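You operate a simulated robot arm through the tools that you are given. There is no shell and no other tool. Be economical: measure what you need, move in short steps, check, and stop when the job is done.

Carry out the task below with a simulated two-armed robot. There is one attempt and no reset: what you move stays moved.

Task
Brush the lint off the grey pair, smooth it and pass it on.
Fine: use the blue lint brush and put it back; the pair goes in the medium bay of the size tray. Set down upright: blue lint brush. What is to be rubbed or washed off counts as gone when no trace of it is left.

Only the result counts: the job must be done as asked and must still hold three seconds after the hand-in. Knocking over, shifting, dropping, spilling or breaking anything else fails it.

Robot
Two 7-joint arms with two-finger parallel grippers on one trunk, on a base that drives. Base frame: it is fixed to the floor where the robot stands at the start and does not move with it; the origin is under the middle of the robot, x ahead of it, y to its left, z up. Lengths are in m, angles in rad, forces in N, time in s.
The left shoulder is at the start at [0.05, 0.158, 1.108], the right one opposite. With the tool pointing down near the work surface each hand reaches from about 0.22 to 0.66 m from the robot's upright axis, wherever it stands, measured 20 degrees to its own side. Places, roughly: grey pair (25x6x3 cm) [0.4, 0, 0.8]; medium bay [0.5, -0.4, 0.8]. Payload 3.91 kg a hand.
The TCP of each hand is the grasp point between the finger pads, 0.03 m short of the fingertips. In the tool frame z runs along the fingers and y along their closing line. The gripper opens to 0.11 m. The fingers are 0.02 m wide and 0.01 m thick; the gripper's body (0.048 by 0.112 m) begins 0.055 m behind the TCP.
Orientation is that of the tool frame in the base frame, as [roll, pitch, yaw] about the fixed x, y, z axes, in that order (R = Rz(yaw) Ry(pitch) Rx(roll)). With the fingers straight down and closing along the base's y, the tool's x points along the base's -x, its y along +y and its z along -z.

Tools
- The arms move only by the tool send_rows. It takes "left_increments", "right_increments" or both (then of equal length, played together; a hand with none holds still); each is a list of rows, each an object of numbers (a shift or turn left out is 0, a gripper value left out holds the last): "ax", "ay", "az": the turn, a rotation vector about the tool's x, y, z in rad; "tx", "ty", "tz": the shift along the tool's x, y, z in m; "fingers": the gripper command, from -1 (fully open) to 1 (shut), values between in proportion. In form: [{"ax": .., "ay": .., "az": .., "tx": .., "ty": .., "tz": .., "fingers": ..}, ...]. A call has 1 to 10 rows; each row shifts and turns the commanded pose from where the row before left it, along the tool's axes as they then stand. Each row takes 0.2 s and may step no farther than 0.05 m and 0.15 rad from the row before; otherwise, or with a gripper value out of range, the whole call is refused. Where a pose cannot be reached the arm comes as near as it can. A force on the tool above 90 N (or 10 N above the force at the start of the call, whichever is more), or a blocked arm, ends the call early, and 0.2 s more pass. The fingers move at their own pace (about 0.153 m/s each) and stop on an object; they squeeze with about 30 N. The grip force told is the motor's: it shows also when the fingers shut on nothing. Time passes only in rows, and 0.2 s behind the last, so rows that do not move let the fingers close. It gives the time, the measured TCP pose, the force on the tool (base axes), the opening and the grip force at its end, in the units of the frame above (readings bear some noise), with the torque about the TCP (base axes, N m) and any sound that the robot's microphone picked up.
- Cameras (640 x 400 px; columns grow to the right, rows downward): "scene" is now at [0.1269, -0.0245, 1.2549]; the picture's right is [-0.27, -0.96, 0.00], its down [-0.46, 0.13, -0.88] and it looks along [0.84, -0.24, -0.48] (base axes); focal length 214 px, centre (320, 200). "left" rides on the left gripper at [0.072, -0.017, -0.103] in its tool frame; the picture's right is [0.23, 0.97, 0.00], its down [-0.76, 0.18, -0.62] and it looks along [-0.61, 0.14, 0.78] (tool axes); focal length 222 px, centre (320, 200). "right" rides on the right gripper at [0.072, 0.017, -0.103] in its tool frame; the picture's right is [-0.23, 0.97, 0.00], its down [-0.76, -0.18, -0.62] and it looks along [-0.61, -0.14, 0.78] (tool axes); focal length 222 px, centre (320, 200). There is no depth. A picture from a camera that has moved, and an enlarged one, comes with that camera's place and axes in the base frame and with its lens.
- grab_frame(camera): a new picture of that camera. The clock stands still meanwhile.
- move_column(by): slides the trunk up (or, below 0, down) by that many m; the arms and the scene camera ride with it, the base frame stays. It gives what a move gives, with no picture.
- steer(legs): drives the robot by 1 to 6 legs, each [ahead, turn to the left] in m and rad, along the robot's own axes; the way and the turn of a leg run together, so that a leg with both is an arc; at most 1.5 m and 3.142 rad a leg. The arms and the cameras ride along, it lands a little off, and it stops where it bumps. It gives what a move gives.
- aim_head(pan, tilt): turns the head with the scene camera to pan (to the left, within 1.396 rad either way) and tilt (down, from -0.506 to 1.204), counted from straight ahead of the robot. It gives what a move gives.
- enlarge(camera, box): a new picture of the part [left, top, right, bottom] of that camera's present view, enlarged. The clock stands still meanwhile.
- job_done(): hands the job in; it is judged then, once.

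Work in short steps. Places have to be worked out from the pictures, the camera data and where the tool is seen: move nearer, look again, correct. Check each grasp and each placing, and mend what went wrong. You have 120 turns and 108 pictures in all, those below and enlarged ones among them. Open the grippers and draw the arms clear of the work before you hand the job in, unless the task says otherwise; then end with one line.

The tools are called by a JSON object that holds its "fn" and its "kwargs". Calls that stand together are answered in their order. send_rows: Moves the arms, as the interface text tells. Its arguments: {"type":"object","properties":{"left_increments":{"type":"array","items":{"type":"object","properties":{"ax":{"type":"number"},"ay":{"type":"number"},"az":{"type":"number"},"tx":{"type":"number"},"ty":{"type":"number"},"tz":{"type":"number"},"fingers":{"type":"number"}}}},"right_increments":{"type":"array","items":{"type":"object","properties":{"ax":{"type":"number"},"ay":{"type":"number"},"az":{"type":"number"},"tx":{"type":"number"},"ty":{"type":"number"},"tz":{"type":"number"},"fingers":{"type":"number"}}}}},"required":[]} The other tools are called the same way: move_column (by) slides the trunk up or down; steer (legs) drives the base; aim_head (pan, tilt) turns the head that bears the scene camera; grab_frame (camera) takes a picture; enlarge (camera, box) takes an enlarged picture of a part of a camera's view; job_done () hands the job in.

At the start:

```text
clock: 0.0
left_tool_pos: [0.4311, 0.0684, 1.1844]
left_tool_rot: [-3.141, 0.003, -3.138]
left_wrist_force: [0.4, -0.5, 0.8]
left_wrist_torque: [-0.07, -0.04, 0.01]
left_finger_gap: 0.11
left_grasp_force: 0.2
right_tool_pos: [0.2797, -0.1968, 1.1923]
right_tool_rot: [3.139, 0.001, 3.141]
right_wrist_force: [-0.6, -1.0, 0.2]
right_wrist_torque: [0.01, 0.01, -0.01]
right_finger_gap: 0.1096
right_grasp_force: 0.0
trunk travel left (down, up): [-0.35, 0.132]
robot x, y, heading: [0.0008, 0.0007, -0.002]
head pan, tilt: [-0.274, 0.501]
```

scene: 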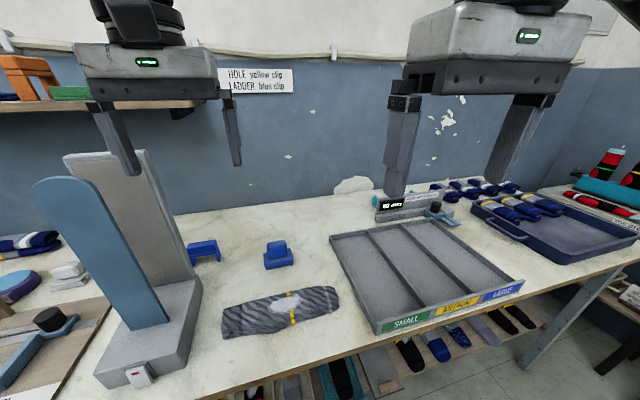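
right: 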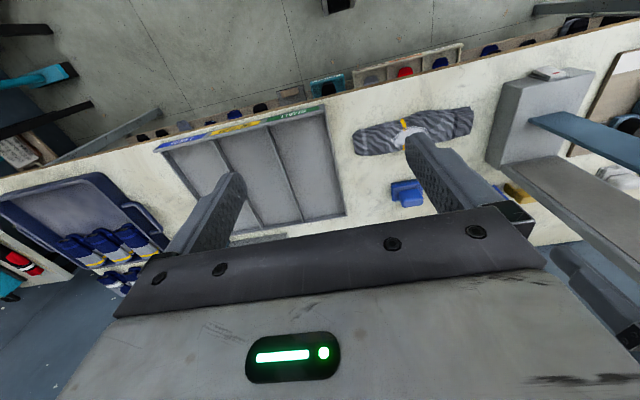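
left: 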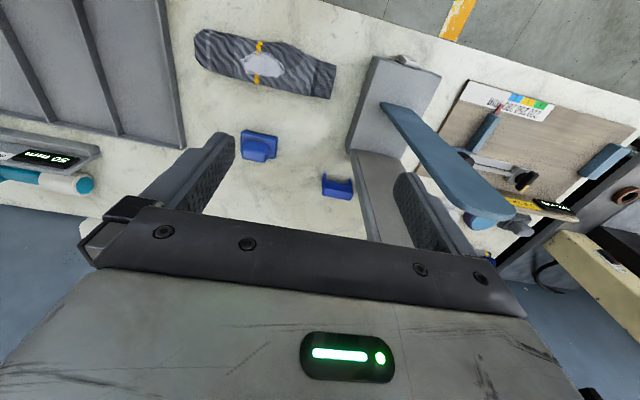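

I'll look closer at the work area first: the sock pair, the blue objects and the sign.

{"fn": "enlarge", "kwargs": {"camera": "scene", "box": [180, 220, 360, 350]}}

{"fn": "enlarge", "kwargs": {"camera": "left", "box": [180, 10, 400, 220]}}

{"fn": "aim_head", "kwargs": {"pan": 0.3, "tilt": 0.7}}

{"fn": "grab_frame", "kwargs": {"camera": "scene"}}

```text
3.08 times, centred on (270, 285) of scene
camera zoom: at [0.1269, -0.0245, 1.2549], right [-0.27, -0.96, 0.0], down [-0.46, 0.13, -0.88], along [0.84, -0.24, -0.48], focal length 660 px, centre (474, -62)
```

zoom: 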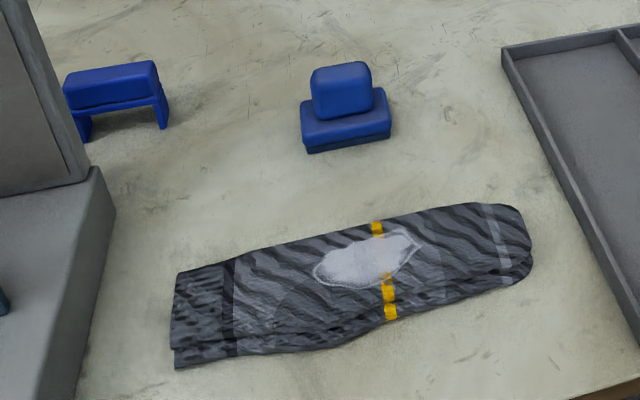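

```text
1.90 times, centred on (290, 115) of left
camera zoom: at [0.3574, 0.0521, 1.2877], right [-0.23, 0.97, 0.0], down [0.76, 0.18, 0.62], along [0.61, 0.14, -0.78], focal length 423 px, centre (377, 362)
```

zoom: 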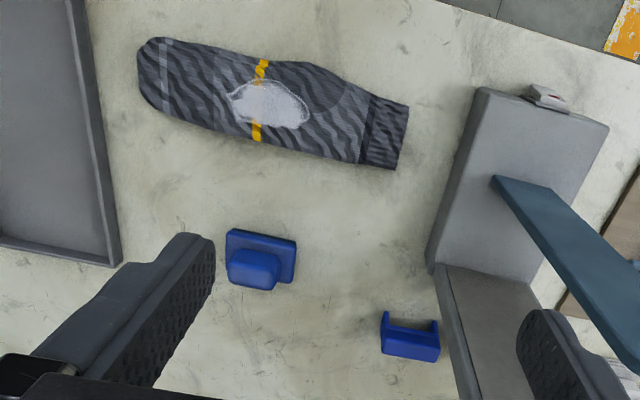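

```text
clock: 1.0
left_tool_pos: [0.4302, 0.0689, 1.1847]
left_tool_rot: [-3.141, 0.002, -3.139]
left_wrist_force: [0.6, -0.7, 0.1]
left_wrist_torque: [0.02, -0.01, 0.0]
left_finger_gap: 0.1102
left_grasp_force: 0.0
right_tool_pos: [0.2781, -0.1974, 1.1937]
right_tool_rot: [3.14, 0.0, 3.141]
right_wrist_force: [-0.3, 0.5, -0.8]
right_wrist_torque: [0.03, -0.01, 0.01]
right_finger_gap: 0.11
right_grasp_force: 0.0
trunk travel left (down, up): [-0.35, 0.132]
robot x, y, heading: [-0.0011, 0.0003, 0.003]
head pan, tilt: [0.3, 0.7]
```

```text
102 pictures are left
camera scene: at [0.1205, 0.0251, 1.2373], right [0.29, -0.96, 0.0], down [-0.62, -0.19, -0.77], along [0.73, 0.23, -0.64], focal length 214 px, centre (320, 200)
```

scene: 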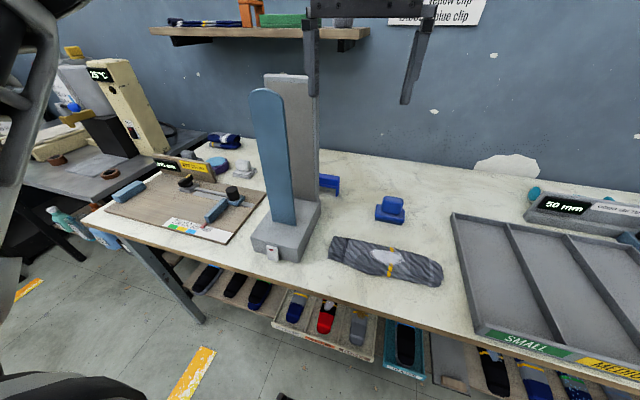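

Now closer views of the other items on the table and the signs.

{"fn": "enlarge", "kwargs": {"camera": "scene", "box": [100, 120, 260, 240]}}

{"fn": "enlarge", "kwargs": {"camera": "scene", "box": [290, 155, 450, 295]}}

{"fn": "aim_head", "kwargs": {"pan": -0.6, "tilt": 0.5}}

{"fn": "grab_frame", "kwargs": {"camera": "scene"}}

```text
3.33 times, centred on (180, 180) of scene
camera zoom: at [0.1205, 0.0251, 1.2373], right [0.29, -0.96, 0.0], down [-0.62, -0.19, -0.77], along [0.73, 0.23, -0.64], focal length 715 px, centre (787, 267)
```

zoom: 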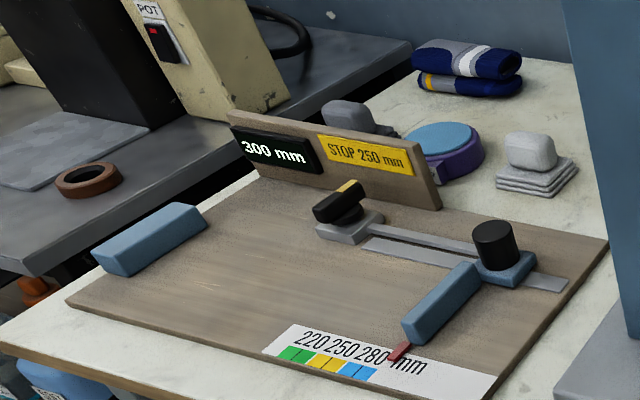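

```text
2.86 times, centred on (370, 225) of scene
camera zoom: at [0.1205, 0.0251, 1.2373], right [0.29, -0.96, 0.0], down [-0.62, -0.19, -0.77], along [0.73, 0.23, -0.64], focal length 613 px, centre (177, 129)
```

zoom: 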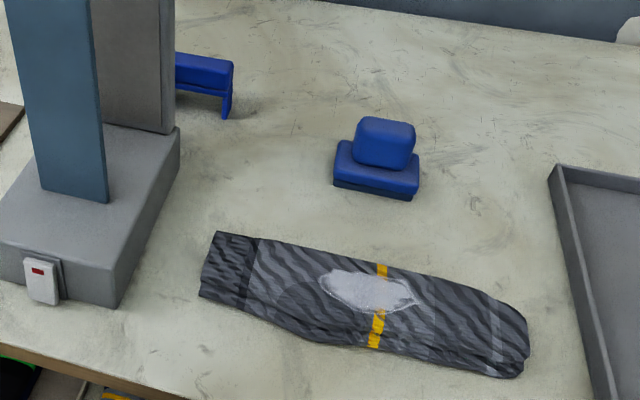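

```text
clock: 2.2
left_tool_pos: [0.4298, 0.0688, 1.1833]
left_tool_rot: [3.139, 0.001, -3.14]
left_wrist_force: [0.3, -0.2, -0.1]
left_wrist_torque: [0.01, -0.02, -0.01]
left_finger_gap: 0.1099
left_grasp_force: 0.0
right_tool_pos: [0.2787, -0.1981, 1.1926]
right_tool_rot: [3.141, 0.0, -3.141]
right_wrist_force: [-0.6, -0.3, -0.7]
right_wrist_torque: [0.01, 0.01, -0.01]
right_finger_gap: 0.1098
right_grasp_force: 0.0
trunk travel left (down, up): [-0.35, 0.132]
robot x, y, heading: [-0.0002, 0.0008, 0.001]
head pan, tilt: [-0.6, 0.499]
```

```text
99 pictures are left
camera scene: at [0.1144, -0.0512, 1.255], right [-0.56, -0.83, 0.0], down [-0.4, 0.27, -0.88], along [0.72, -0.5, -0.48], focal length 214 px, centre (320, 200)
```

scene: 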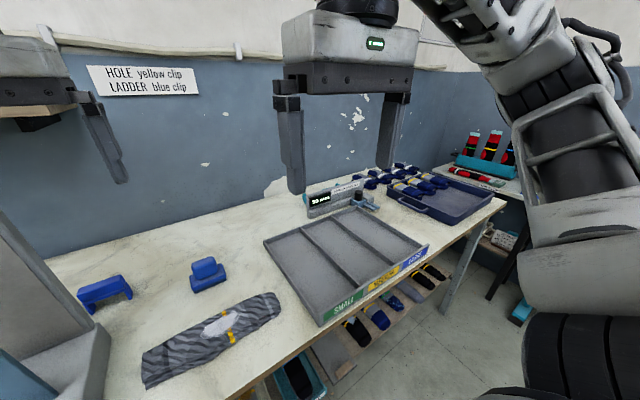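

The brush is the pad-with-block at about (0.617, -0.038, z≈0.785); the U-shaped pieces are mending clips. I'm pulling the left hand back and bringing the right hand above the brush.

{"fn": "send_rows", "kwargs": {"left_increments": [{"tx": 0.03}, {"tx": 0.03}, {"tx": 0.03}, {"tx": 0.03}, {"tx": 0.03}, {"tx": 0.03}, {"ty": 0.03}, {"ty": 0.03}, {"ty": 0.03}, {"ty": 0.03}], "right_increments": [{"tz": 0.02}, {"tz": 0.02}, {"tz": 0.02}, {"tx": -0.035, "ty": 0.018, "tz": 0.02}, {"tx": -0.035, "ty": 0.018, "tz": 0.02}, {"tx": -0.04, "ty": 0.02, "tz": 0.02}, {"tx": -0.04, "ty": 0.02, "tz": 0.02}, {"tx": -0.04, "ty": 0.02, "tz": 0.02}, {"tx": -0.04, "ty": 0.02, "tz": 0.02}, {"tx": -0.04, "ty": 0.02, "tz": 0.02}]}}

{"fn": "grab_frame", "kwargs": {"camera": "right"}}

{"fn": "aim_head", "kwargs": {"pan": 0.0, "tilt": 0.75}}

{"fn": "grab_frame", "kwargs": {"camera": "scene"}}

```text
clock: 4.4
left_tool_pos: [0.2473, 0.1902, 1.1836]
left_tool_rot: [-3.14, -0.002, -3.14]
left_wrist_force: [-0.1, -0.3, 0.3]
left_wrist_torque: [-0.03, 0.02, -0.02]
left_finger_gap: 0.11
left_grasp_force: 0.1
right_tool_pos: [0.5519, -0.0623, 0.9935]
right_tool_rot: [3.139, 0.002, -3.14]
right_wrist_force: [-1.1, 0.5, 0.0]
right_wrist_torque: [0.02, 0.0, -0.02]
right_finger_gap: 0.1101
right_grasp_force: 0.1
trunk travel left (down, up): [-0.35, 0.132]
robot x, y, heading: [0.0, 0.002, -0.004]
head pan, tilt: [-0.6, 0.499]
```

```text
98 pictures are left
camera right: at [0.4783, -0.0453, 1.0969], right [0.23, 0.97, 0.0], down [0.76, -0.18, 0.62], along [0.61, -0.14, -0.78], focal length 222 px, centre (320, 200)
```

right: 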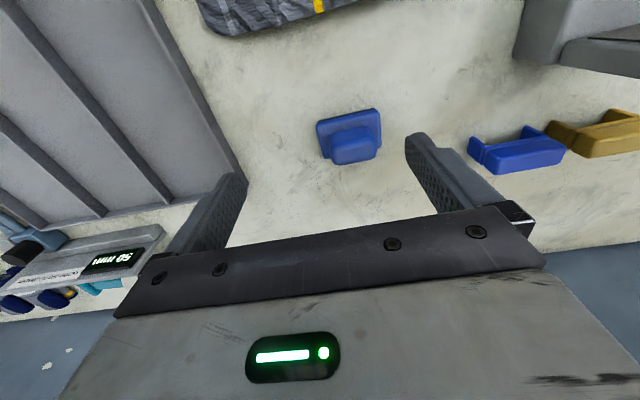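

```text
clock: 5.4
left_tool_pos: [0.2486, 0.1886, 1.1842]
left_tool_rot: [-3.141, 0.001, -3.139]
left_wrist_force: [-0.3, 0.2, -0.8]
left_wrist_torque: [0.01, -0.03, 0.03]
left_finger_gap: 0.1098
left_grasp_force: 0.0
right_tool_pos: [0.5515, -0.0625, 0.9933]
right_tool_rot: [3.139, 0.0, 3.141]
right_wrist_force: [0.1, -0.2, -0.8]
right_wrist_torque: [-0.01, 0.02, 0.03]
right_finger_gap: 0.11
right_grasp_force: 0.1
trunk travel left (down, up): [-0.35, 0.132]
robot x, y, heading: [-0.0019, -0.0028, -0.001]
head pan, tilt: [0.0, 0.75]
```

```text
97 pictures are left
camera scene: at [0.1222, 0.0, 1.233], right [0.0, -1.0, 0.0], down [-0.68, 0.0, -0.73], along [0.73, 0.0, -0.68], focal length 214 px, centre (320, 200)
```

scene: 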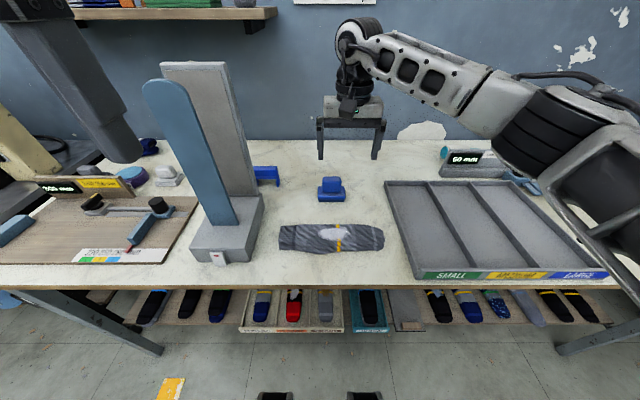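

Brush handle centre is at about (0.618, -0.031), sides aligned with the base axes. I'll move over it and descend partway, then look.

{"fn": "send_rows", "kwargs": {"right_increments": [{"tx": -0.033, "ty": 0.015, "tz": 0.03}, {"tx": -0.033, "ty": 0.016, "tz": 0.03}, {"tz": 0.03}, {}]}}

{"fn": "grab_frame", "kwargs": {"camera": "right"}}

{"fn": "enlarge", "kwargs": {"camera": "scene", "box": [270, 90, 400, 260]}}

```text
clock: 6.4
left_tool_pos: [0.2487, 0.1886, 1.1825]
left_tool_rot: [3.141, 0.001, -3.141]
left_wrist_force: [0.3, -0.4, 1.6]
left_wrist_torque: [0.01, 0.04, 0.0]
left_finger_gap: 0.1101
left_grasp_force: 0.1
right_tool_pos: [0.6068, -0.0349, 0.9101]
right_tool_rot: [3.139, 0.002, 3.142]
right_wrist_force: [-0.2, -0.8, -0.2]
right_wrist_torque: [0.01, 0.02, 0.04]
right_finger_gap: 0.11
right_grasp_force: 0.0
right hand out of reach, approached as far as the arm can: row 2
trunk travel left (down, up): [-0.35, 0.132]
robot x, y, heading: [-0.0009, -0.0012, -0.001]
head pan, tilt: [0.0, 0.75]
```

```text
96 pictures are left
camera right: at [0.5327, -0.0186, 1.0145], right [0.23, 0.97, 0.0], down [0.76, -0.18, 0.62], along [0.61, -0.14, -0.78], focal length 222 px, centre (320, 200)
```

right: 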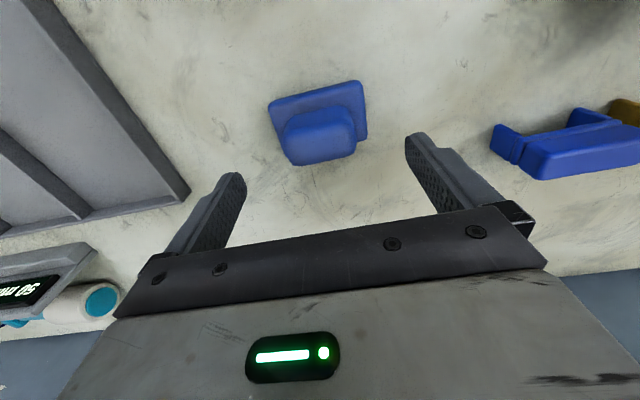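

```text
2.35 times, centred on (335, 175) of scene
camera zoom: at [0.1222, -0.0004, 1.233], right [0.0, -1.0, 0.0], down [-0.68, 0.0, -0.73], along [0.73, 0.0, -0.68], focal length 505 px, centre (285, 259)
```

zoom: 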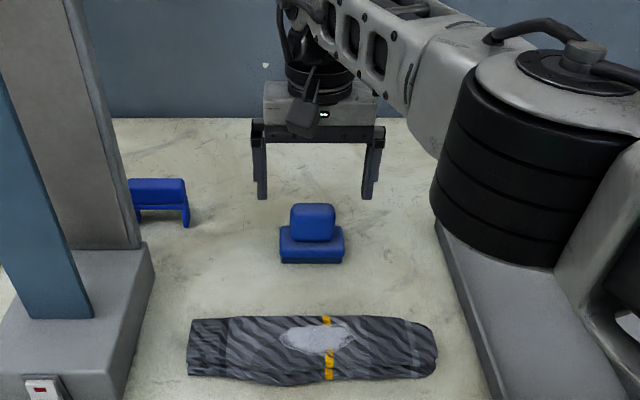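

The arm reaches x≈0.607 at this height; fingers straddle the brush easily. I'll descend a little more and look again.

{"fn": "send_rows", "kwargs": {"right_increments": [{"tz": 0.025}, {"tz": 0.025}, {}]}}

{"fn": "grab_frame", "kwargs": {"camera": "right"}}

{"fn": "enlarge", "kwargs": {"camera": "scene", "box": [290, 120, 390, 220]}}

```text
clock: 7.2
left_tool_pos: [0.2471, 0.1891, 1.1828]
left_tool_rot: [-3.14, 0.002, -3.139]
left_wrist_force: [0.0, 0.2, -0.6]
left_wrist_torque: [0.02, -0.02, 0.01]
left_finger_gap: 0.1099
left_grasp_force: 0.1
right_tool_pos: [0.6031, -0.0358, 0.8598]
right_tool_rot: [-3.141, 0.0, -3.141]
right_wrist_force: [0.2, 0.8, -0.7]
right_wrist_torque: [0.01, 0.01, 0.01]
right_finger_gap: 0.1099
right_grasp_force: 0.0
right hand out of reach, approached as far as the arm can: row 2
trunk travel left (down, up): [-0.35, 0.132]
robot x, y, heading: [-0.0015, -0.0007, -0.003]
head pan, tilt: [0.0, 0.75]
```

```text
94 pictures are left
camera right: at [0.5298, -0.0198, 0.9641], right [0.23, 0.97, 0.0], down [0.76, -0.18, 0.62], along [0.61, -0.14, -0.78], focal length 222 px, centre (320, 200)
```

right: 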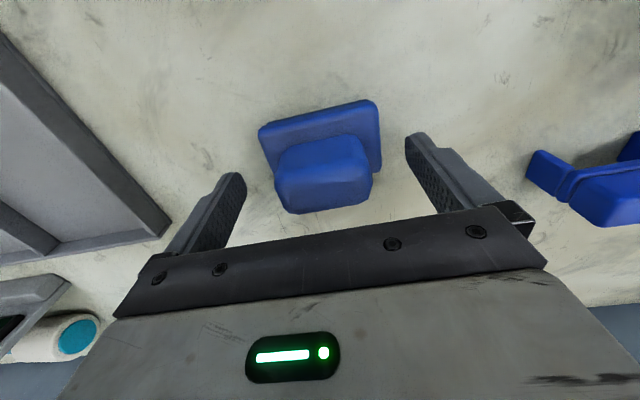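

```text
4.00 times, centred on (340, 170) of scene
camera zoom: at [0.1221, 0.0001, 1.233], right [0.0, -1.0, 0.0], down [-0.68, 0.0, -0.73], along [0.73, 0.0, -0.68], focal length 858 px, centre (240, 320)
```

zoom: 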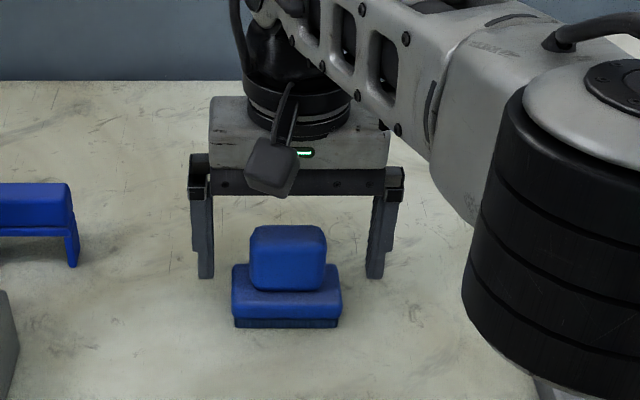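

Triangulating gives table z≈0.80, brush base 0.80–0.83, handle ≈0.83–0.878, centre (0.597, -0.034). I'll back off slightly in x and check the pose before closing.

{"fn": "send_rows", "kwargs": {"right_increments": [{"tx": 0.02, "ty": 0.002, "tz": -0.004}, {}]}}

```text
clock: 7.8
left_tool_pos: [0.2488, 0.1882, 1.1827]
left_tool_rot: [3.141, 0.002, -3.139]
left_wrist_force: [0.5, -0.1, -0.1]
left_wrist_torque: [0.03, -0.02, -0.02]
left_finger_gap: 0.1099
left_grasp_force: 0.1
right_tool_pos: [0.603, -0.0358, 0.8594]
right_tool_rot: [3.14, 0.0, 3.141]
right_wrist_force: [0.7, -0.4, 0.2]
right_wrist_torque: [-0.03, 0.01, 0.0]
right_finger_gap: 0.11
right_grasp_force: 0.0
right hand out of reach, approached as far as the arm can: row 1
trunk travel left (down, up): [-0.35, 0.132]
robot x, y, heading: [-0.0038, -0.0009, 0.006]
head pan, tilt: [0.0, 0.75]
```

Still limited by reach; I'll command a bit further back in x so the command becomes attainable.

{"fn": "send_rows", "kwargs": {"right_increments": [{"tx": 0.005}, {}]}}

```text
clock: 8.4
left_tool_pos: [0.2466, 0.1886, 1.1838]
left_tool_rot: [-3.141, 0.002, -3.139]
left_wrist_force: [0.2, 1.0, -0.1]
left_wrist_torque: [-0.01, 0.0, -0.01]
left_finger_gap: 0.1099
left_grasp_force: 0.1
right_tool_pos: [0.6036, -0.0379, 0.8606]
right_tool_rot: [3.139, 0.0, 3.141]
right_wrist_force: [0.0, 0.0, -0.3]
right_wrist_torque: [0.04, 0.0, 0.03]
right_finger_gap: 0.11
right_grasp_force: 0.1
right hand out of reach, approached as far as the arm can: row 1
trunk travel left (down, up): [-0.35, 0.132]
robot x, y, heading: [0.0008, 0.0008, 0.0]
head pan, tilt: [0.0, 0.75]
```

The response is odd; I'll raise a bit and back off more to regain tracking.

{"fn": "send_rows", "kwargs": {"right_increments": [{"tz": -0.03}, {"tx": 0.02}, {}]}}

```text
clock: 9.2
left_tool_pos: [0.2475, 0.1888, 1.1831]
left_tool_rot: [-3.14, -0.001, -3.14]
left_wrist_force: [-0.2, 0.8, 0.6]
left_wrist_torque: [0.02, -0.01, -0.01]
left_finger_gap: 0.1102
left_grasp_force: 0.1
right_tool_pos: [0.5892, -0.0347, 0.884]
right_tool_rot: [-3.139, -0.017, 3.142]
right_wrist_force: [-1.0, 0.4, 0.4]
right_wrist_torque: [-0.03, 0.01, 0.01]
right_finger_gap: 0.1103
right_grasp_force: 0.1
right hand out of reach, approached as far as the arm can: row 2
trunk travel left (down, up): [-0.35, 0.132]
robot x, y, heading: [-0.0017, 0.0001, 0.002]
head pan, tilt: [0.0, 0.75]
```

Reach is best 20° to the hand's own side, so I'll lift the hand and turn the base 0.3 rad left, putting the brush in a better direction.

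{"fn": "send_rows", "kwargs": {"right_increments": [{"tz": -0.04, "tx": 0.02}, {"tz": -0.04, "tx": 0.02}, {"tz": -0.04, "tx": 0.02}, {"tz": -0.04, "tx": 0.02}, {}]}}

{"fn": "steer", "kwargs": {"legs": [[0, 0.3]]}}

{"fn": "aim_head", "kwargs": {"pan": -0.3, "tilt": 0.75}}

{"fn": "grab_frame", "kwargs": {"camera": "scene"}}

```text
clock: 10.4
left_tool_pos: [0.2484, 0.1892, 1.1841]
left_tool_rot: [-3.141, 0.002, -3.14]
left_wrist_force: [-0.7, -0.1, -0.8]
left_wrist_torque: [0.01, 0.01, 0.02]
left_finger_gap: 0.1099
left_grasp_force: 0.1
right_tool_pos: [0.5038, -0.0414, 1.0496]
right_tool_rot: [3.141, 0.0, 3.14]
right_wrist_force: [-0.2, 0.0, 0.6]
right_wrist_torque: [-0.02, 0.0, -0.04]
right_finger_gap: 0.1101
right_grasp_force: 0.2
trunk travel left (down, up): [-0.35, 0.132]
robot x, y, heading: [0.0003, -0.0006, -0.002]
head pan, tilt: [0.0, 0.75]
```

```text
clock: 11.8
left_tool_pos: [0.1803, 0.2541, 1.1833]
left_tool_rot: [-3.139, 0.0, -2.837]
left_wrist_force: [-1.2, 0.7, 0.0]
left_wrist_torque: [0.0, 0.0, -0.03]
left_finger_gap: 0.11
left_grasp_force: 0.0
right_tool_pos: [0.4941, 0.1118, 1.0484]
right_tool_rot: [3.141, 0.0, -2.84]
right_wrist_force: [-0.2, -0.1, 0.0]
right_wrist_torque: [-0.03, -0.01, 0.01]
right_finger_gap: 0.1098
right_grasp_force: 0.0
trunk travel left (down, up): [-0.35, 0.132]
robot x, y, heading: [0.001, -0.0027, 0.304]
head pan, tilt: [0.0, 0.75]
```

```text
clock: 12.6
left_tool_pos: [0.1806, 0.2536, 1.1828]
left_tool_rot: [3.14, 0.0, -2.837]
left_wrist_force: [-0.7, -0.2, -1.1]
left_wrist_torque: [0.03, -0.01, -0.01]
left_finger_gap: 0.11
left_grasp_force: 0.2
right_tool_pos: [0.4928, 0.1108, 1.0485]
right_tool_rot: [3.14, -0.001, -2.84]
right_wrist_force: [0.1, 0.7, -0.1]
right_wrist_torque: [-0.02, 0.01, 0.0]
right_finger_gap: 0.11
right_grasp_force: 0.1
trunk travel left (down, up): [-0.35, 0.132]
robot x, y, heading: [0.0022, -0.0018, 0.304]
head pan, tilt: [-0.3, 0.75]
```

```text
92 pictures are left
camera scene: at [0.1204, 0.0122, 1.233], right [0.0, -1.0, 0.0], down [-0.68, 0.0, -0.73], along [0.73, 0.0, -0.68], focal length 214 px, centre (320, 200)
```

scene: 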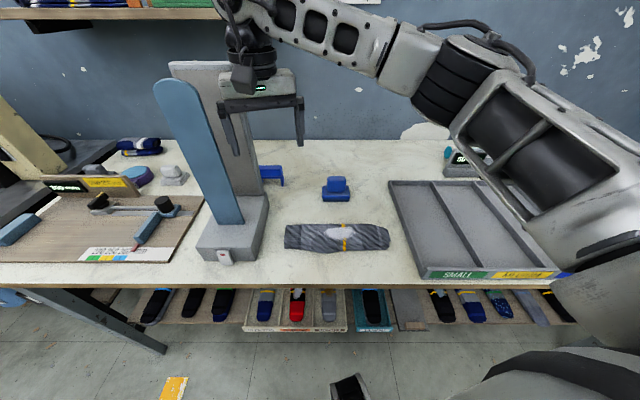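

Hand is nearing the form stand, so I'll move it to above the brush (0.597, -0.034), turn it back square, and lower to 0.91.

{"fn": "send_rows", "kwargs": {"right_increments": [{"tx": -0.014, "ty": -0.0425}, {"tx": -0.014, "ty": -0.0425}, {"tx": -0.014, "ty": -0.0425}, {"tx": -0.014, "ty": -0.0425}, {"az": 0.15, "tz": 0.03}, {"az": 0.15, "tz": 0.03}, {"tz": 0.04}, {"tz": 0.038}, {}]}}

{"fn": "grab_frame", "kwargs": {"camera": "right"}}

```text
clock: 14.6
left_tool_pos: [0.18, 0.2537, 1.1839]
left_tool_rot: [3.142, 0.001, -2.839]
left_wrist_force: [0.0, 0.1, 0.7]
left_wrist_torque: [0.02, 0.0, -0.03]
left_finger_gap: 0.11
left_grasp_force: 0.1
right_tool_pos: [0.5952, -0.0368, 0.9095]
right_tool_rot: [3.139, -0.001, -3.139]
right_wrist_force: [-0.3, -1.2, 1.0]
right_wrist_torque: [0.02, 0.03, 0.04]
right_finger_gap: 0.1097
right_grasp_force: 0.1
trunk travel left (down, up): [-0.35, 0.132]
robot x, y, heading: [0.0001, -0.0006, 0.3]
head pan, tilt: [-0.3, 0.75]
```

```text
91 pictures are left
camera right: at [0.5222, -0.0205, 1.0138], right [0.23, 0.97, 0.0], down [0.76, -0.18, 0.62], along [0.61, -0.14, -0.78], focal length 222 px, centre (320, 200)
```

right: 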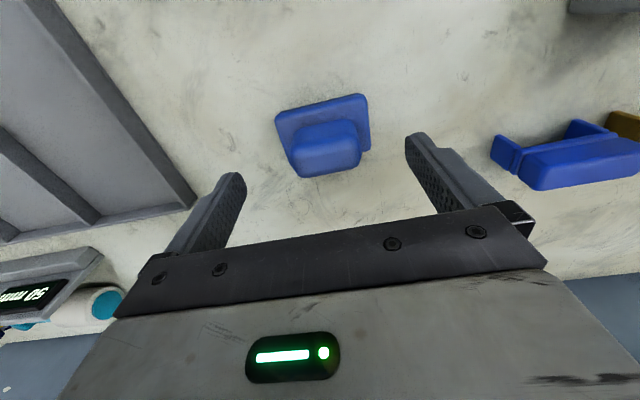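

Tracking is fine now. Descend to z≈0.865 around the handle and close.

{"fn": "send_rows", "kwargs": {"right_increments": [{"tx": -0.003, "ty": 0.003, "tz": 0.02}, {"tz": 0.025}, {}, {"fingers": 1}, {"fingers": 1}, {"fingers": 1}, {"fingers": 1}]}}

{"fn": "grab_frame", "kwargs": {"camera": "right"}}

{"fn": "enlarge", "kwargs": {"camera": "scene", "box": [270, 120, 400, 260]}}

```text
clock: 16.2
left_tool_pos: [0.1815, 0.2534, 1.1841]
left_tool_rot: [-3.141, -0.001, -2.839]
left_wrist_force: [-0.9, 0.6, -0.2]
left_wrist_torque: [0.03, -0.04, 0.01]
left_finger_gap: 0.1099
left_grasp_force: 0.0
right_tool_pos: [0.5995, -0.0332, 0.8661]
right_tool_rot: [3.141, -0.001, -3.14]
right_wrist_force: [0.6, 0.1, -0.7]
right_wrist_torque: [0.0, 0.0, -0.01]
right_finger_gap: 0.0534
right_grasp_force: 29.5
trunk travel left (down, up): [-0.35, 0.132]
robot x, y, heading: [-0.0022, 0.0044, 0.304]
head pan, tilt: [-0.3, 0.75]
```

```text
90 pictures are left
camera right: at [0.526, -0.0174, 0.9695], right [0.23, 0.97, 0.0], down [0.76, -0.18, 0.62], along [0.61, -0.14, -0.78], focal length 222 px, centre (320, 200)
```

right: 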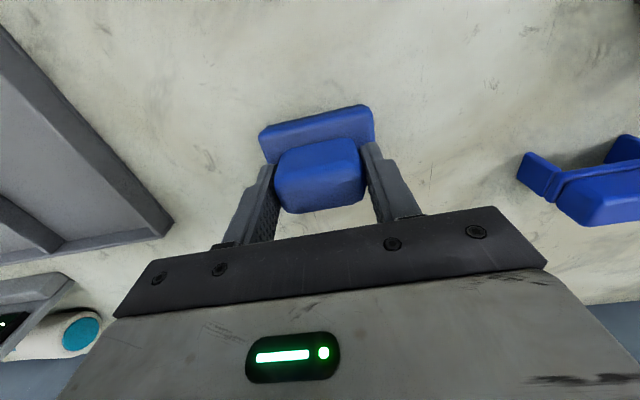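

```text
2.86 times, centred on (335, 190) of scene
camera zoom: at [0.1204, 0.0121, 1.233], right [0.0, -1.0, 0.0], down [-0.68, 0.0, -0.73], along [0.73, 0.0, -0.68], focal length 613 px, centre (277, 229)
```

zoom: 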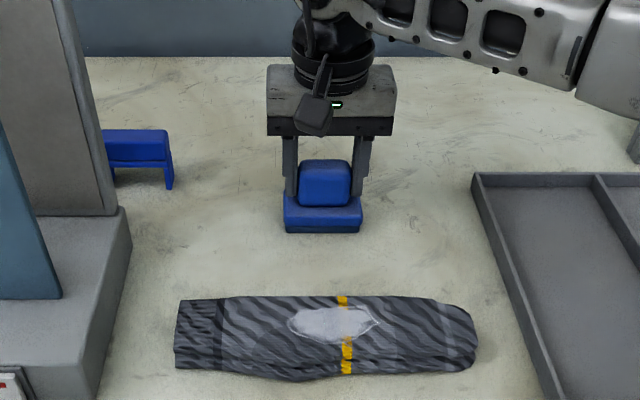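

Good grip (gap 0.053) on the handle. Lift, carry over the sock at (0.44, +0.03), and descend to just above the sock.

{"fn": "send_rows", "kwargs": {"right_increments": [{"tz": -0.03}, {"tz": -0.03}, {"tz": -0.02}, {"tx": 0.04, "ty": 0.016}, {"tx": 0.04, "ty": 0.016}, {"tx": 0.04, "ty": 0.016}, {"tx": 0.04, "ty": 0.016}, {"tz": 0.02}, {}]}}

{"fn": "grab_frame", "kwargs": {"camera": "scene"}}

{"fn": "grab_frame", "kwargs": {"camera": "right"}}

```text
clock: 18.2
left_tool_pos: [0.1812, 0.254, 1.1828]
left_tool_rot: [-3.141, -0.001, -2.837]
left_wrist_force: [0.5, 1.0, -0.6]
left_wrist_torque: [0.04, 0.03, 0.0]
left_finger_gap: 0.1099
left_grasp_force: 0.1
right_tool_pos: [0.4396, 0.0343, 0.9243]
right_tool_rot: [3.141, -0.001, -3.14]
right_wrist_force: [-0.7, 0.3, -0.8]
right_wrist_torque: [0.04, 0.01, 0.02]
right_finger_gap: 0.0534
right_grasp_force: 30.4
trunk travel left (down, up): [-0.35, 0.132]
robot x, y, heading: [0.0001, 0.0023, 0.299]
head pan, tilt: [-0.3, 0.75]
```

```text
88 pictures are left
camera scene: at [0.1204, 0.0121, 1.233], right [0.0, -1.0, 0.0], down [-0.68, 0.0, -0.73], along [0.73, 0.0, -0.68], focal length 214 px, centre (320, 200)
```

scene: 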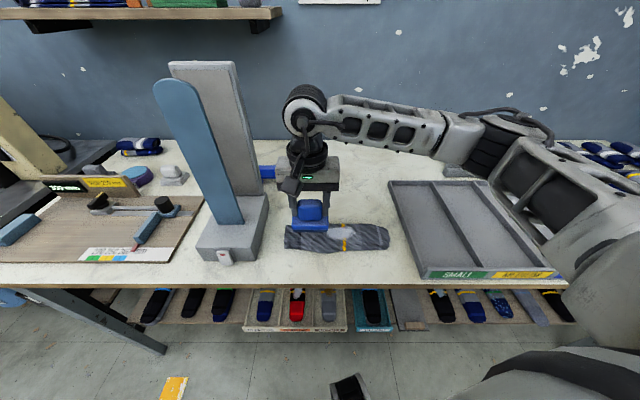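

```text
87 pictures are left
camera right: at [0.3662, 0.0502, 1.0272], right [0.23, 0.97, 0.0], down [0.76, -0.18, 0.62], along [0.61, -0.14, -0.78], focal length 222 px, centre (320, 200)
```

right: 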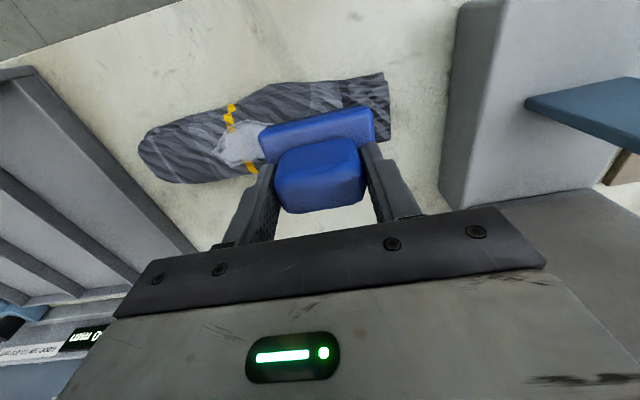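

Brush bottom should be ~0.858; sock top ~0.83. Lower gently to find contact.

{"fn": "send_rows", "kwargs": {"right_increments": [{"tz": 0.012}, {"tz": 0.01}, {}]}}

{"fn": "send_rows", "kwargs": {"right_increments": [{"tz": 0.004}, {}]}}

{"fn": "send_rows", "kwargs": {"right_increments": [{"tz": 0.004}, {}]}}

```text
clock: 19.0
left_tool_pos: [0.1807, 0.2539, 1.1841]
left_tool_rot: [3.141, -0.002, -2.837]
left_wrist_force: [0.6, -0.2, 0.0]
left_wrist_torque: [0.03, 0.02, 0.0]
left_finger_gap: 0.1098
left_grasp_force: 0.0
right_tool_pos: [0.4413, 0.033, 0.9037]
right_tool_rot: [3.14, 0.0, -3.14]
right_wrist_force: [-1.2, -0.4, -0.9]
right_wrist_torque: [0.0, 0.0, 0.0]
right_finger_gap: 0.0534
right_grasp_force: 29.8
trunk travel left (down, up): [-0.35, 0.132]
robot x, y, heading: [0.0012, 0.0033, 0.306]
head pan, tilt: [-0.3, 0.75]
```

```text
clock: 19.6
left_tool_pos: [0.1819, 0.2544, 1.1836]
left_tool_rot: [3.141, 0.0, -2.836]
left_wrist_force: [-0.5, -0.7, -0.3]
left_wrist_torque: [-0.01, 0.03, -0.03]
left_finger_gap: 0.1101
left_grasp_force: 0.0
right_tool_pos: [0.4401, 0.0331, 0.8993]
right_tool_rot: [-3.142, 0.001, -3.141]
right_wrist_force: [-0.3, 1.3, -0.4]
right_wrist_torque: [-0.04, 0.03, -0.01]
right_finger_gap: 0.0536
right_grasp_force: 30.3
trunk travel left (down, up): [-0.35, 0.132]
robot x, y, heading: [0.0023, -0.0009, 0.303]
head pan, tilt: [-0.3, 0.75]
```

```text
clock: 20.2
left_tool_pos: [0.1811, 0.2532, 1.1829]
left_tool_rot: [3.141, 0.0, -2.838]
left_wrist_force: [0.1, 0.0, -0.7]
left_wrist_torque: [0.05, -0.03, 0.01]
left_finger_gap: 0.1099
left_grasp_force: 0.1
right_tool_pos: [0.4405, 0.0317, 0.896]
right_tool_rot: [-3.141, 0.001, -3.14]
right_wrist_force: [0.0, -0.3, -1.2]
right_wrist_torque: [-0.02, 0.01, 0.0]
right_finger_gap: 0.0537
right_grasp_force: 30.2
trunk travel left (down, up): [-0.35, 0.132]
robot x, y, heading: [-0.0018, 0.0006, 0.303]
head pan, tilt: [-0.3, 0.75]
```

No contact yet at 0.896; continue down in small steps.

{"fn": "send_rows", "kwargs": {"right_increments": [{"tz": 0.003}, {}]}}

{"fn": "send_rows", "kwargs": {"right_increments": [{"tz": 0.003}, {}]}}

{"fn": "enlarge", "kwargs": {"camera": "scene", "box": [260, 180, 400, 270]}}

```text
clock: 20.8
left_tool_pos: [0.1801, 0.2553, 1.1835]
left_tool_rot: [-3.14, 0.002, -2.837]
left_wrist_force: [0.1, -0.4, 0.3]
left_wrist_torque: [0.0, 0.01, -0.01]
left_finger_gap: 0.1102
left_grasp_force: 0.0
right_tool_pos: [0.4404, 0.033, 0.8952]
right_tool_rot: [3.138, 0.004, -3.139]
right_wrist_force: [-0.6, 0.8, 14.9]
right_wrist_torque: [-0.37, 0.18, 0.02]
right_finger_gap: 0.0536
right_grasp_force: 30.0
trunk travel left (down, up): [-0.35, 0.132]
robot x, y, heading: [-0.0012, 0.0002, 0.301]
head pan, tilt: [-0.3, 0.75]
```

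```text
clock: 21.4
left_tool_pos: [0.1805, 0.2542, 1.1833]
left_tool_rot: [-3.141, 0.003, -2.837]
left_wrist_force: [-0.5, 0.7, 0.1]
left_wrist_torque: [-0.02, 0.0, -0.02]
left_finger_gap: 0.1099
left_grasp_force: 0.1
right_tool_pos: [0.4396, 0.0333, 0.8911]
right_tool_rot: [3.136, 0.005, -3.14]
right_wrist_force: [2.0, 0.8, 25.3]
right_wrist_torque: [-0.21, -0.1, 0.02]
right_finger_gap: 0.0539
right_grasp_force: 30.5
trunk travel left (down, up): [-0.35, 0.132]
robot x, y, heading: [-0.0007, 0.0007, 0.303]
head pan, tilt: [-0.3, 0.75]
```

```text
4.44 times, centred on (330, 225) of scene
camera zoom: at [0.1189, 0.0121, 1.2333], right [0.0, -1.0, 0.0], down [-0.68, 0.0, -0.73], along [0.73, 0.0, -0.68], focal length 953 px, centre (276, 89)
```

zoom: 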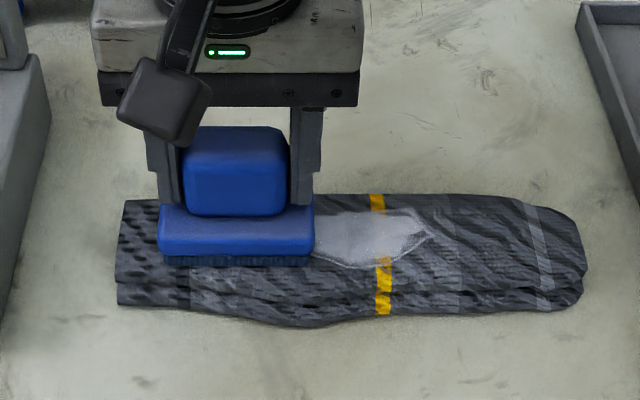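

Contact at ≈0.895. Ease to ~10–15 N and stroke slowly toward the toe (−y).

{"fn": "send_rows", "kwargs": {"right_increments": [{"tz": -0.003}, {"ty": -0.02}, {"ty": -0.02}, {"ty": -0.02}, {"ty": -0.02}]}}

{"fn": "enlarge", "kwargs": {"camera": "scene", "box": [260, 180, 400, 270]}}

```text
clock: 22.6
left_tool_pos: [0.1799, 0.2548, 1.1846]
left_tool_rot: [-3.14, 0.003, -2.838]
left_wrist_force: [0.7, 0.9, -0.7]
left_wrist_torque: [-0.02, 0.03, 0.01]
left_finger_gap: 0.1099
left_grasp_force: 0.1
right_tool_pos: [0.443, -0.0477, 0.8924]
right_tool_rot: [-3.141, 0.001, -3.14]
right_wrist_force: [-0.7, 2.5, 6.4]
right_wrist_torque: [0.25, -0.14, 0.03]
right_finger_gap: 0.0535
right_grasp_force: 29.8
trunk travel left (down, up): [-0.35, 0.132]
robot x, y, heading: [0.0026, -0.0007, 0.302]
head pan, tilt: [-0.3, 0.75]
```

```text
4.44 times, centred on (330, 225) of scene
camera zoom: at [0.1199, 0.0123, 1.2331], right [0.0, -1.0, 0.0], down [-0.68, 0.0, -0.73], along [0.73, 0.0, -0.68], focal length 953 px, centre (276, 89)
```

zoom: 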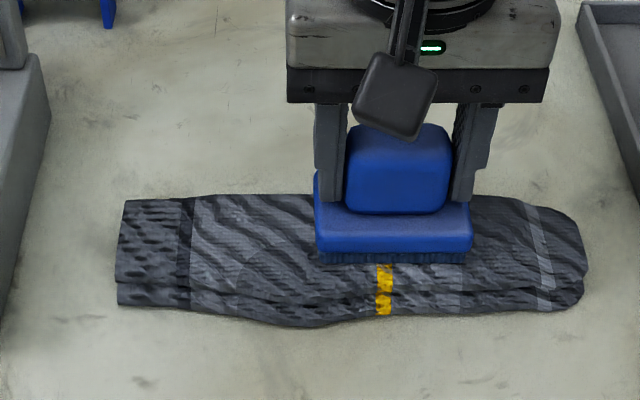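

Lint disappears where brushed and the sock stays put. Continue to the toe end, then lift and inspect.

{"fn": "send_rows", "kwargs": {"right_increments": [{"ty": -0.02}, {"ty": -0.02}, {"ty": -0.02}, {"ty": -0.015}, {"tz": -0.03}, {"tz": -0.03}, {"ty": -0.03, "tx": -0.04}, {"ty": -0.03, "tx": -0.04}, {}]}}

{"fn": "enlarge", "kwargs": {"camera": "scene", "box": [260, 180, 400, 270]}}

```text
clock: 24.6
left_tool_pos: [0.1811, 0.2545, 1.1834]
left_tool_rot: [3.142, 0.001, -2.838]
left_wrist_force: [0.4, -0.7, 0.1]
left_wrist_torque: [0.0, -0.03, -0.01]
left_finger_gap: 0.1099
left_grasp_force: 0.1
right_tool_pos: [0.5199, -0.181, 0.951]
right_tool_rot: [3.141, -0.002, -3.14]
right_wrist_force: [0.1, 0.0, -0.6]
right_wrist_torque: [-0.01, 0.03, 0.0]
right_finger_gap: 0.0534
right_grasp_force: 30.2
trunk travel left (down, up): [-0.35, 0.132]
robot x, y, heading: [-0.0045, 0.0003, 0.299]
head pan, tilt: [-0.3, 0.75]
```

```text
4.44 times, centred on (330, 225) of scene
camera zoom: at [0.1203, 0.0121, 1.233], right [0.0, -1.0, 0.0], down [-0.68, 0.0, -0.73], along [0.73, 0.0, -0.68], focal length 953 px, centre (276, 89)
```

zoom: 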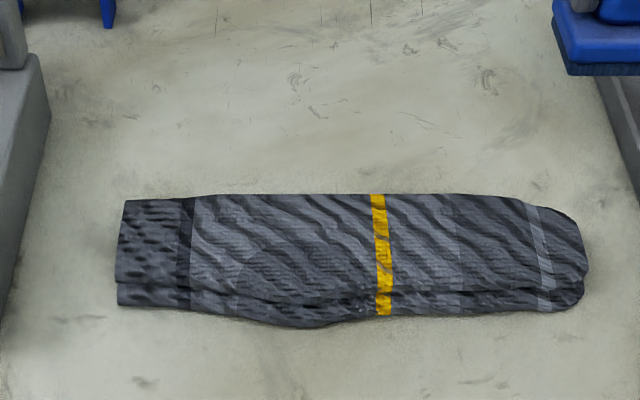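

Lint on top looks gone. Zoom tighter for traces and wrinkles, and view the far side with the hand camera.

{"fn": "enlarge", "kwargs": {"camera": "scene", "box": [283, 217, 343, 255]}}

{"fn": "enlarge", "kwargs": {"camera": "scene", "box": [335, 217, 395, 255]}}

{"fn": "grab_frame", "kwargs": {"camera": "right"}}

```text
10.53 times, centred on (313, 236) of scene
camera zoom: at [0.1203, 0.0121, 1.233], right [0.0, -1.0, 0.0], down [-0.68, 0.0, -0.73], along [0.73, 0.0, -0.68], focal length 2258 px, centre (394, -179)
```

zoom: 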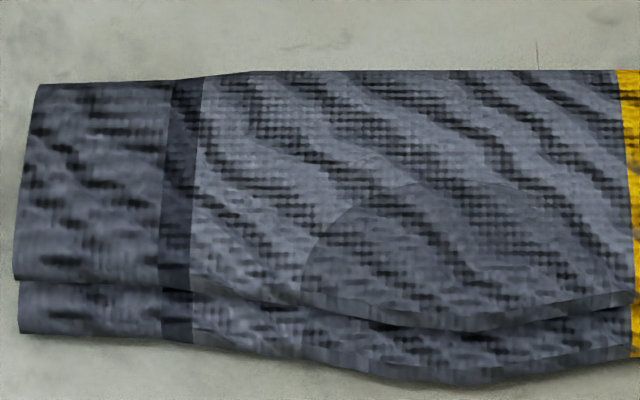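

```text
10.53 times, centred on (365, 236) of scene
camera zoom: at [0.1203, 0.0121, 1.233], right [0.0, -1.0, 0.0], down [-0.68, 0.0, -0.73], along [0.73, 0.0, -0.68], focal length 2258 px, centre (-154, -179)
```

zoom: 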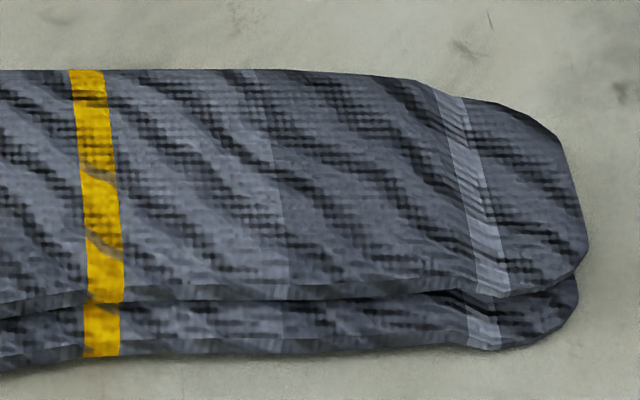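

```text
81 pictures are left
camera right: at [0.4473, -0.1649, 1.0544], right [0.23, 0.97, 0.0], down [0.76, -0.18, 0.62], along [0.61, -0.14, -0.78], focal length 222 px, centre (320, 200)
```

right: 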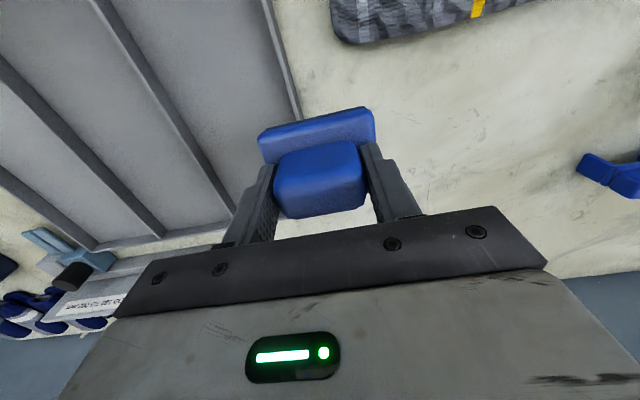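

No lint trace on top, but the fabric still looks wavy. I'll do full-length brush passes over the near and far halves of the width, which also smooths and catches stray fibres.

{"fn": "send_rows", "kwargs": {"right_increments": [{"tx": 0.0184, "ty": 0.046}, {"tx": 0.0184, "ty": 0.046}, {"tx": 0.0184, "ty": 0.046}, {"tx": 0.0184, "ty": 0.046}, {"tx": 0.0184, "ty": 0.046}, {"tz": 0.03}, {"tz": 0.02}, {"tz": 0.007}, {}]}}

```text
clock: 26.6
left_tool_pos: [0.1797, 0.2535, 1.1837]
left_tool_rot: [3.142, 0.0, -2.839]
left_wrist_force: [-0.6, -0.3, -0.6]
left_wrist_torque: [-0.01, -0.03, -0.01]
left_finger_gap: 0.1098
left_grasp_force: 0.1
right_tool_pos: [0.4291, 0.0481, 0.8972]
right_tool_rot: [3.139, 0.0, -3.14]
right_wrist_force: [-0.7, 0.3, -1.5]
right_wrist_torque: [0.02, 0.01, -0.01]
right_finger_gap: 0.0535
right_grasp_force: 30.2
trunk travel left (down, up): [-0.35, 0.132]
robot x, y, heading: [0.0007, -0.0033, 0.306]
head pan, tilt: [-0.3, 0.75]
```

Stroke the near half toe-ward, with ~0.893 height.

{"fn": "send_rows", "kwargs": {"right_increments": [{"tz": 0.004}, {"ty": -0.02}, {"ty": -0.02}, {"ty": -0.02}, {"ty": -0.02}, {"ty": -0.02}, {"ty": -0.02}, {"ty": -0.02}, {"ty": -0.02}, {"ty": -0.02}]}}

{"fn": "send_rows", "kwargs": {"right_increments": [{"tz": -0.03}, {"tx": -0.028, "ty": 0.03}, {"ty": 0.045}, {"ty": 0.045}, {"ty": 0.045}, {"ty": 0.015}, {"tz": 0.026}, {}]}}

{"fn": "enlarge", "kwargs": {"camera": "scene", "box": [260, 180, 400, 270]}}

```text
clock: 28.8
left_tool_pos: [0.1808, 0.2538, 1.1833]
left_tool_rot: [-3.141, 0.002, -2.838]
left_wrist_force: [0.1, -0.3, 0.5]
left_wrist_torque: [0.02, 0.01, 0.02]
left_finger_gap: 0.1101
left_grasp_force: 0.1
right_tool_pos: [0.4288, -0.133, 0.8917]
right_tool_rot: [3.139, 0.001, -3.14]
right_wrist_force: [-0.3, -1.3, 1.2]
right_wrist_torque: [-0.06, -0.03, -0.03]
right_finger_gap: 0.0534
right_grasp_force: 29.8
trunk travel left (down, up): [-0.35, 0.132]
robot x, y, heading: [-0.0032, -0.0002, 0.304]
head pan, tilt: [-0.3, 0.75]
```

```text
clock: 30.6
left_tool_pos: [0.1804, 0.2539, 1.184]
left_tool_rot: [3.141, 0.0, -2.839]
left_wrist_force: [-0.2, -0.1, -0.1]
left_wrist_torque: [0.01, 0.0, -0.02]
left_finger_gap: 0.11
left_grasp_force: 0.0
right_tool_pos: [0.4561, 0.0468, 0.8962]
right_tool_rot: [3.14, 0.001, -3.141]
right_wrist_force: [0.2, 0.4, -0.3]
right_wrist_torque: [0.0, -0.01, 0.02]
right_finger_gap: 0.0534
right_grasp_force: 30.0
trunk travel left (down, up): [-0.35, 0.132]
robot x, y, heading: [0.0011, 0.0019, 0.303]
head pan, tilt: [-0.3, 0.75]
```

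```text
4.44 times, centred on (330, 225) of scene
camera zoom: at [0.1204, 0.0121, 1.233], right [0.0, -1.0, 0.0], down [-0.68, 0.0, -0.73], along [0.73, 0.0, -0.68], focal length 953 px, centre (276, 89)
```

zoom: 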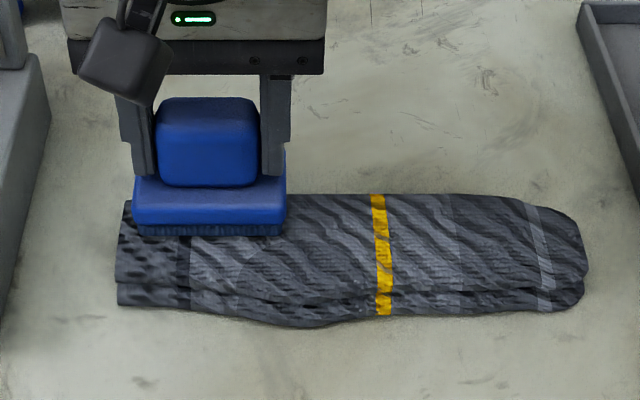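

Same on the far half, then put the brush back at its origin (0.5985, -0.034, 0.866).

{"fn": "send_rows", "kwargs": {"right_increments": [{"tz": 0.005}, {"ty": -0.02}, {"ty": -0.02}, {"ty": -0.02}, {"ty": -0.02}, {"ty": -0.02}, {"ty": -0.02}, {"ty": -0.02}, {"ty": -0.02}, {"ty": -0.02}]}}

{"fn": "send_rows", "kwargs": {"right_increments": [{"tz": -0.03}, {"tz": -0.03}, {"tx": -0.0285, "ty": 0.02}, {"tx": -0.0285, "ty": 0.02}, {"tx": -0.0285, "ty": 0.02}, {"tx": -0.0285, "ty": 0.02}, {"tx": -0.0285, "ty": 0.02}, {}]}}

{"fn": "enlarge", "kwargs": {"camera": "scene", "box": [260, 180, 400, 270]}}

```text
clock: 32.8
left_tool_pos: [0.1795, 0.2538, 1.1841]
left_tool_rot: [-3.14, 0.003, -2.836]
left_wrist_force: [0.3, 0.5, -0.1]
left_wrist_torque: [0.0, 0.01, -0.02]
left_finger_gap: 0.1101
left_grasp_force: 0.0
right_tool_pos: [0.4541, -0.1325, 0.8906]
right_tool_rot: [3.141, 0.004, -3.141]
right_wrist_force: [0.8, 8.0, 21.7]
right_wrist_torque: [0.62, 0.08, -0.04]
right_finger_gap: 0.0535
right_grasp_force: 29.6
trunk travel left (down, up): [-0.35, 0.132]
robot x, y, heading: [-0.0007, 0.0015, 0.303]
head pan, tilt: [-0.3, 0.75]
```

```text
clock: 34.6
left_tool_pos: [0.1811, 0.254, 1.1838]
left_tool_rot: [3.141, 0.001, -2.839]
left_wrist_force: [-0.7, 0.5, 0.3]
left_wrist_torque: [0.01, -0.01, -0.02]
left_finger_gap: 0.1102
left_grasp_force: 0.0
right_tool_pos: [0.5969, -0.0302, 0.9505]
right_tool_rot: [3.141, 0.0, -3.139]
right_wrist_force: [-0.7, -0.3, -1.5]
right_wrist_torque: [-0.01, 0.01, 0.04]
right_finger_gap: 0.0534
right_grasp_force: 29.8
trunk travel left (down, up): [-0.35, 0.132]
robot x, y, heading: [-0.0004, -0.0003, 0.297]
head pan, tilt: [-0.3, 0.75]
```

```text
4.44 times, centred on (330, 225) of scene
camera zoom: at [0.1204, 0.012, 1.233], right [0.0, -1.0, 0.0], down [-0.68, 0.0, -0.73], along [0.73, 0.0, -0.68], focal length 953 px, centre (276, 89)
```

zoom: 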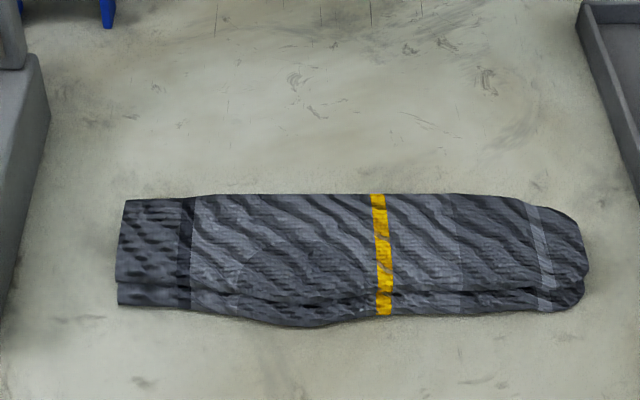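

The brush doesn't change the waves, so it gets put back now; descend toward the origin spot.

{"fn": "send_rows", "kwargs": {"right_increments": [{"tx": -0.0015, "ty": -0.0035, "tz": 0.03}, {"tz": 0.03}, {"tz": 0.021}, {}]}}

{"fn": "send_rows", "kwargs": {"right_increments": [{"tz": 0.003}, {}]}}

{"fn": "enlarge", "kwargs": {"camera": "scene", "box": [270, 120, 400, 260]}}

```text
clock: 35.6
left_tool_pos: [0.1804, 0.2561, 1.1835]
left_tool_rot: [3.141, 0.001, -2.838]
left_wrist_force: [0.9, -1.1, 0.2]
left_wrist_torque: [-0.03, 0.01, 0.03]
left_finger_gap: 0.11
left_grasp_force: 0.1
right_tool_pos: [0.6005, -0.0357, 0.8697]
right_tool_rot: [3.14, 0.0, -3.141]
right_wrist_force: [-0.7, 0.1, -0.5]
right_wrist_torque: [-0.01, 0.0, -0.01]
right_finger_gap: 0.0533
right_grasp_force: 30.0
trunk travel left (down, up): [-0.35, 0.132]
robot x, y, heading: [0.0012, -0.001, 0.302]
head pan, tilt: [-0.3, 0.75]
```

```text
clock: 36.2
left_tool_pos: [0.1795, 0.2539, 1.1844]
left_tool_rot: [3.14, 0.001, -2.839]
left_wrist_force: [-0.8, 1.3, -0.1]
left_wrist_torque: [-0.01, 0.02, 0.03]
left_finger_gap: 0.11
left_grasp_force: 0.0
right_tool_pos: [0.5992, -0.0352, 0.8666]
right_tool_rot: [3.142, 0.0, -3.14]
right_wrist_force: [-0.8, -1.0, -0.2]
right_wrist_torque: [0.03, 0.02, 0.01]
right_finger_gap: 0.0536
right_grasp_force: 29.9
trunk travel left (down, up): [-0.35, 0.132]
robot x, y, heading: [-0.0009, 0.0003, 0.305]
head pan, tilt: [-0.3, 0.75]
```

```text
2.86 times, centred on (335, 190) of scene
camera zoom: at [0.1204, 0.0121, 1.233], right [0.0, -1.0, 0.0], down [-0.68, 0.0, -0.73], along [0.73, 0.0, -0.68], focal length 613 px, centre (277, 229)
```

zoom: 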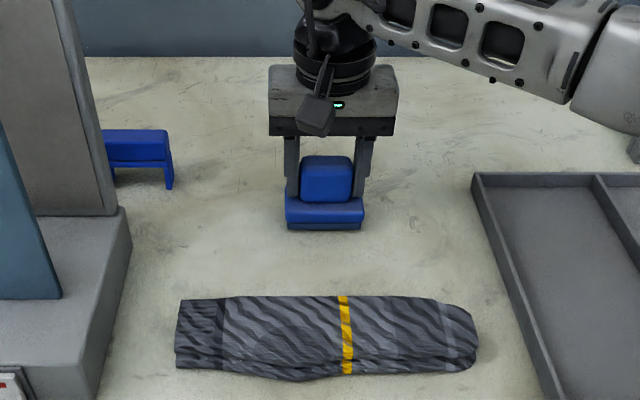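

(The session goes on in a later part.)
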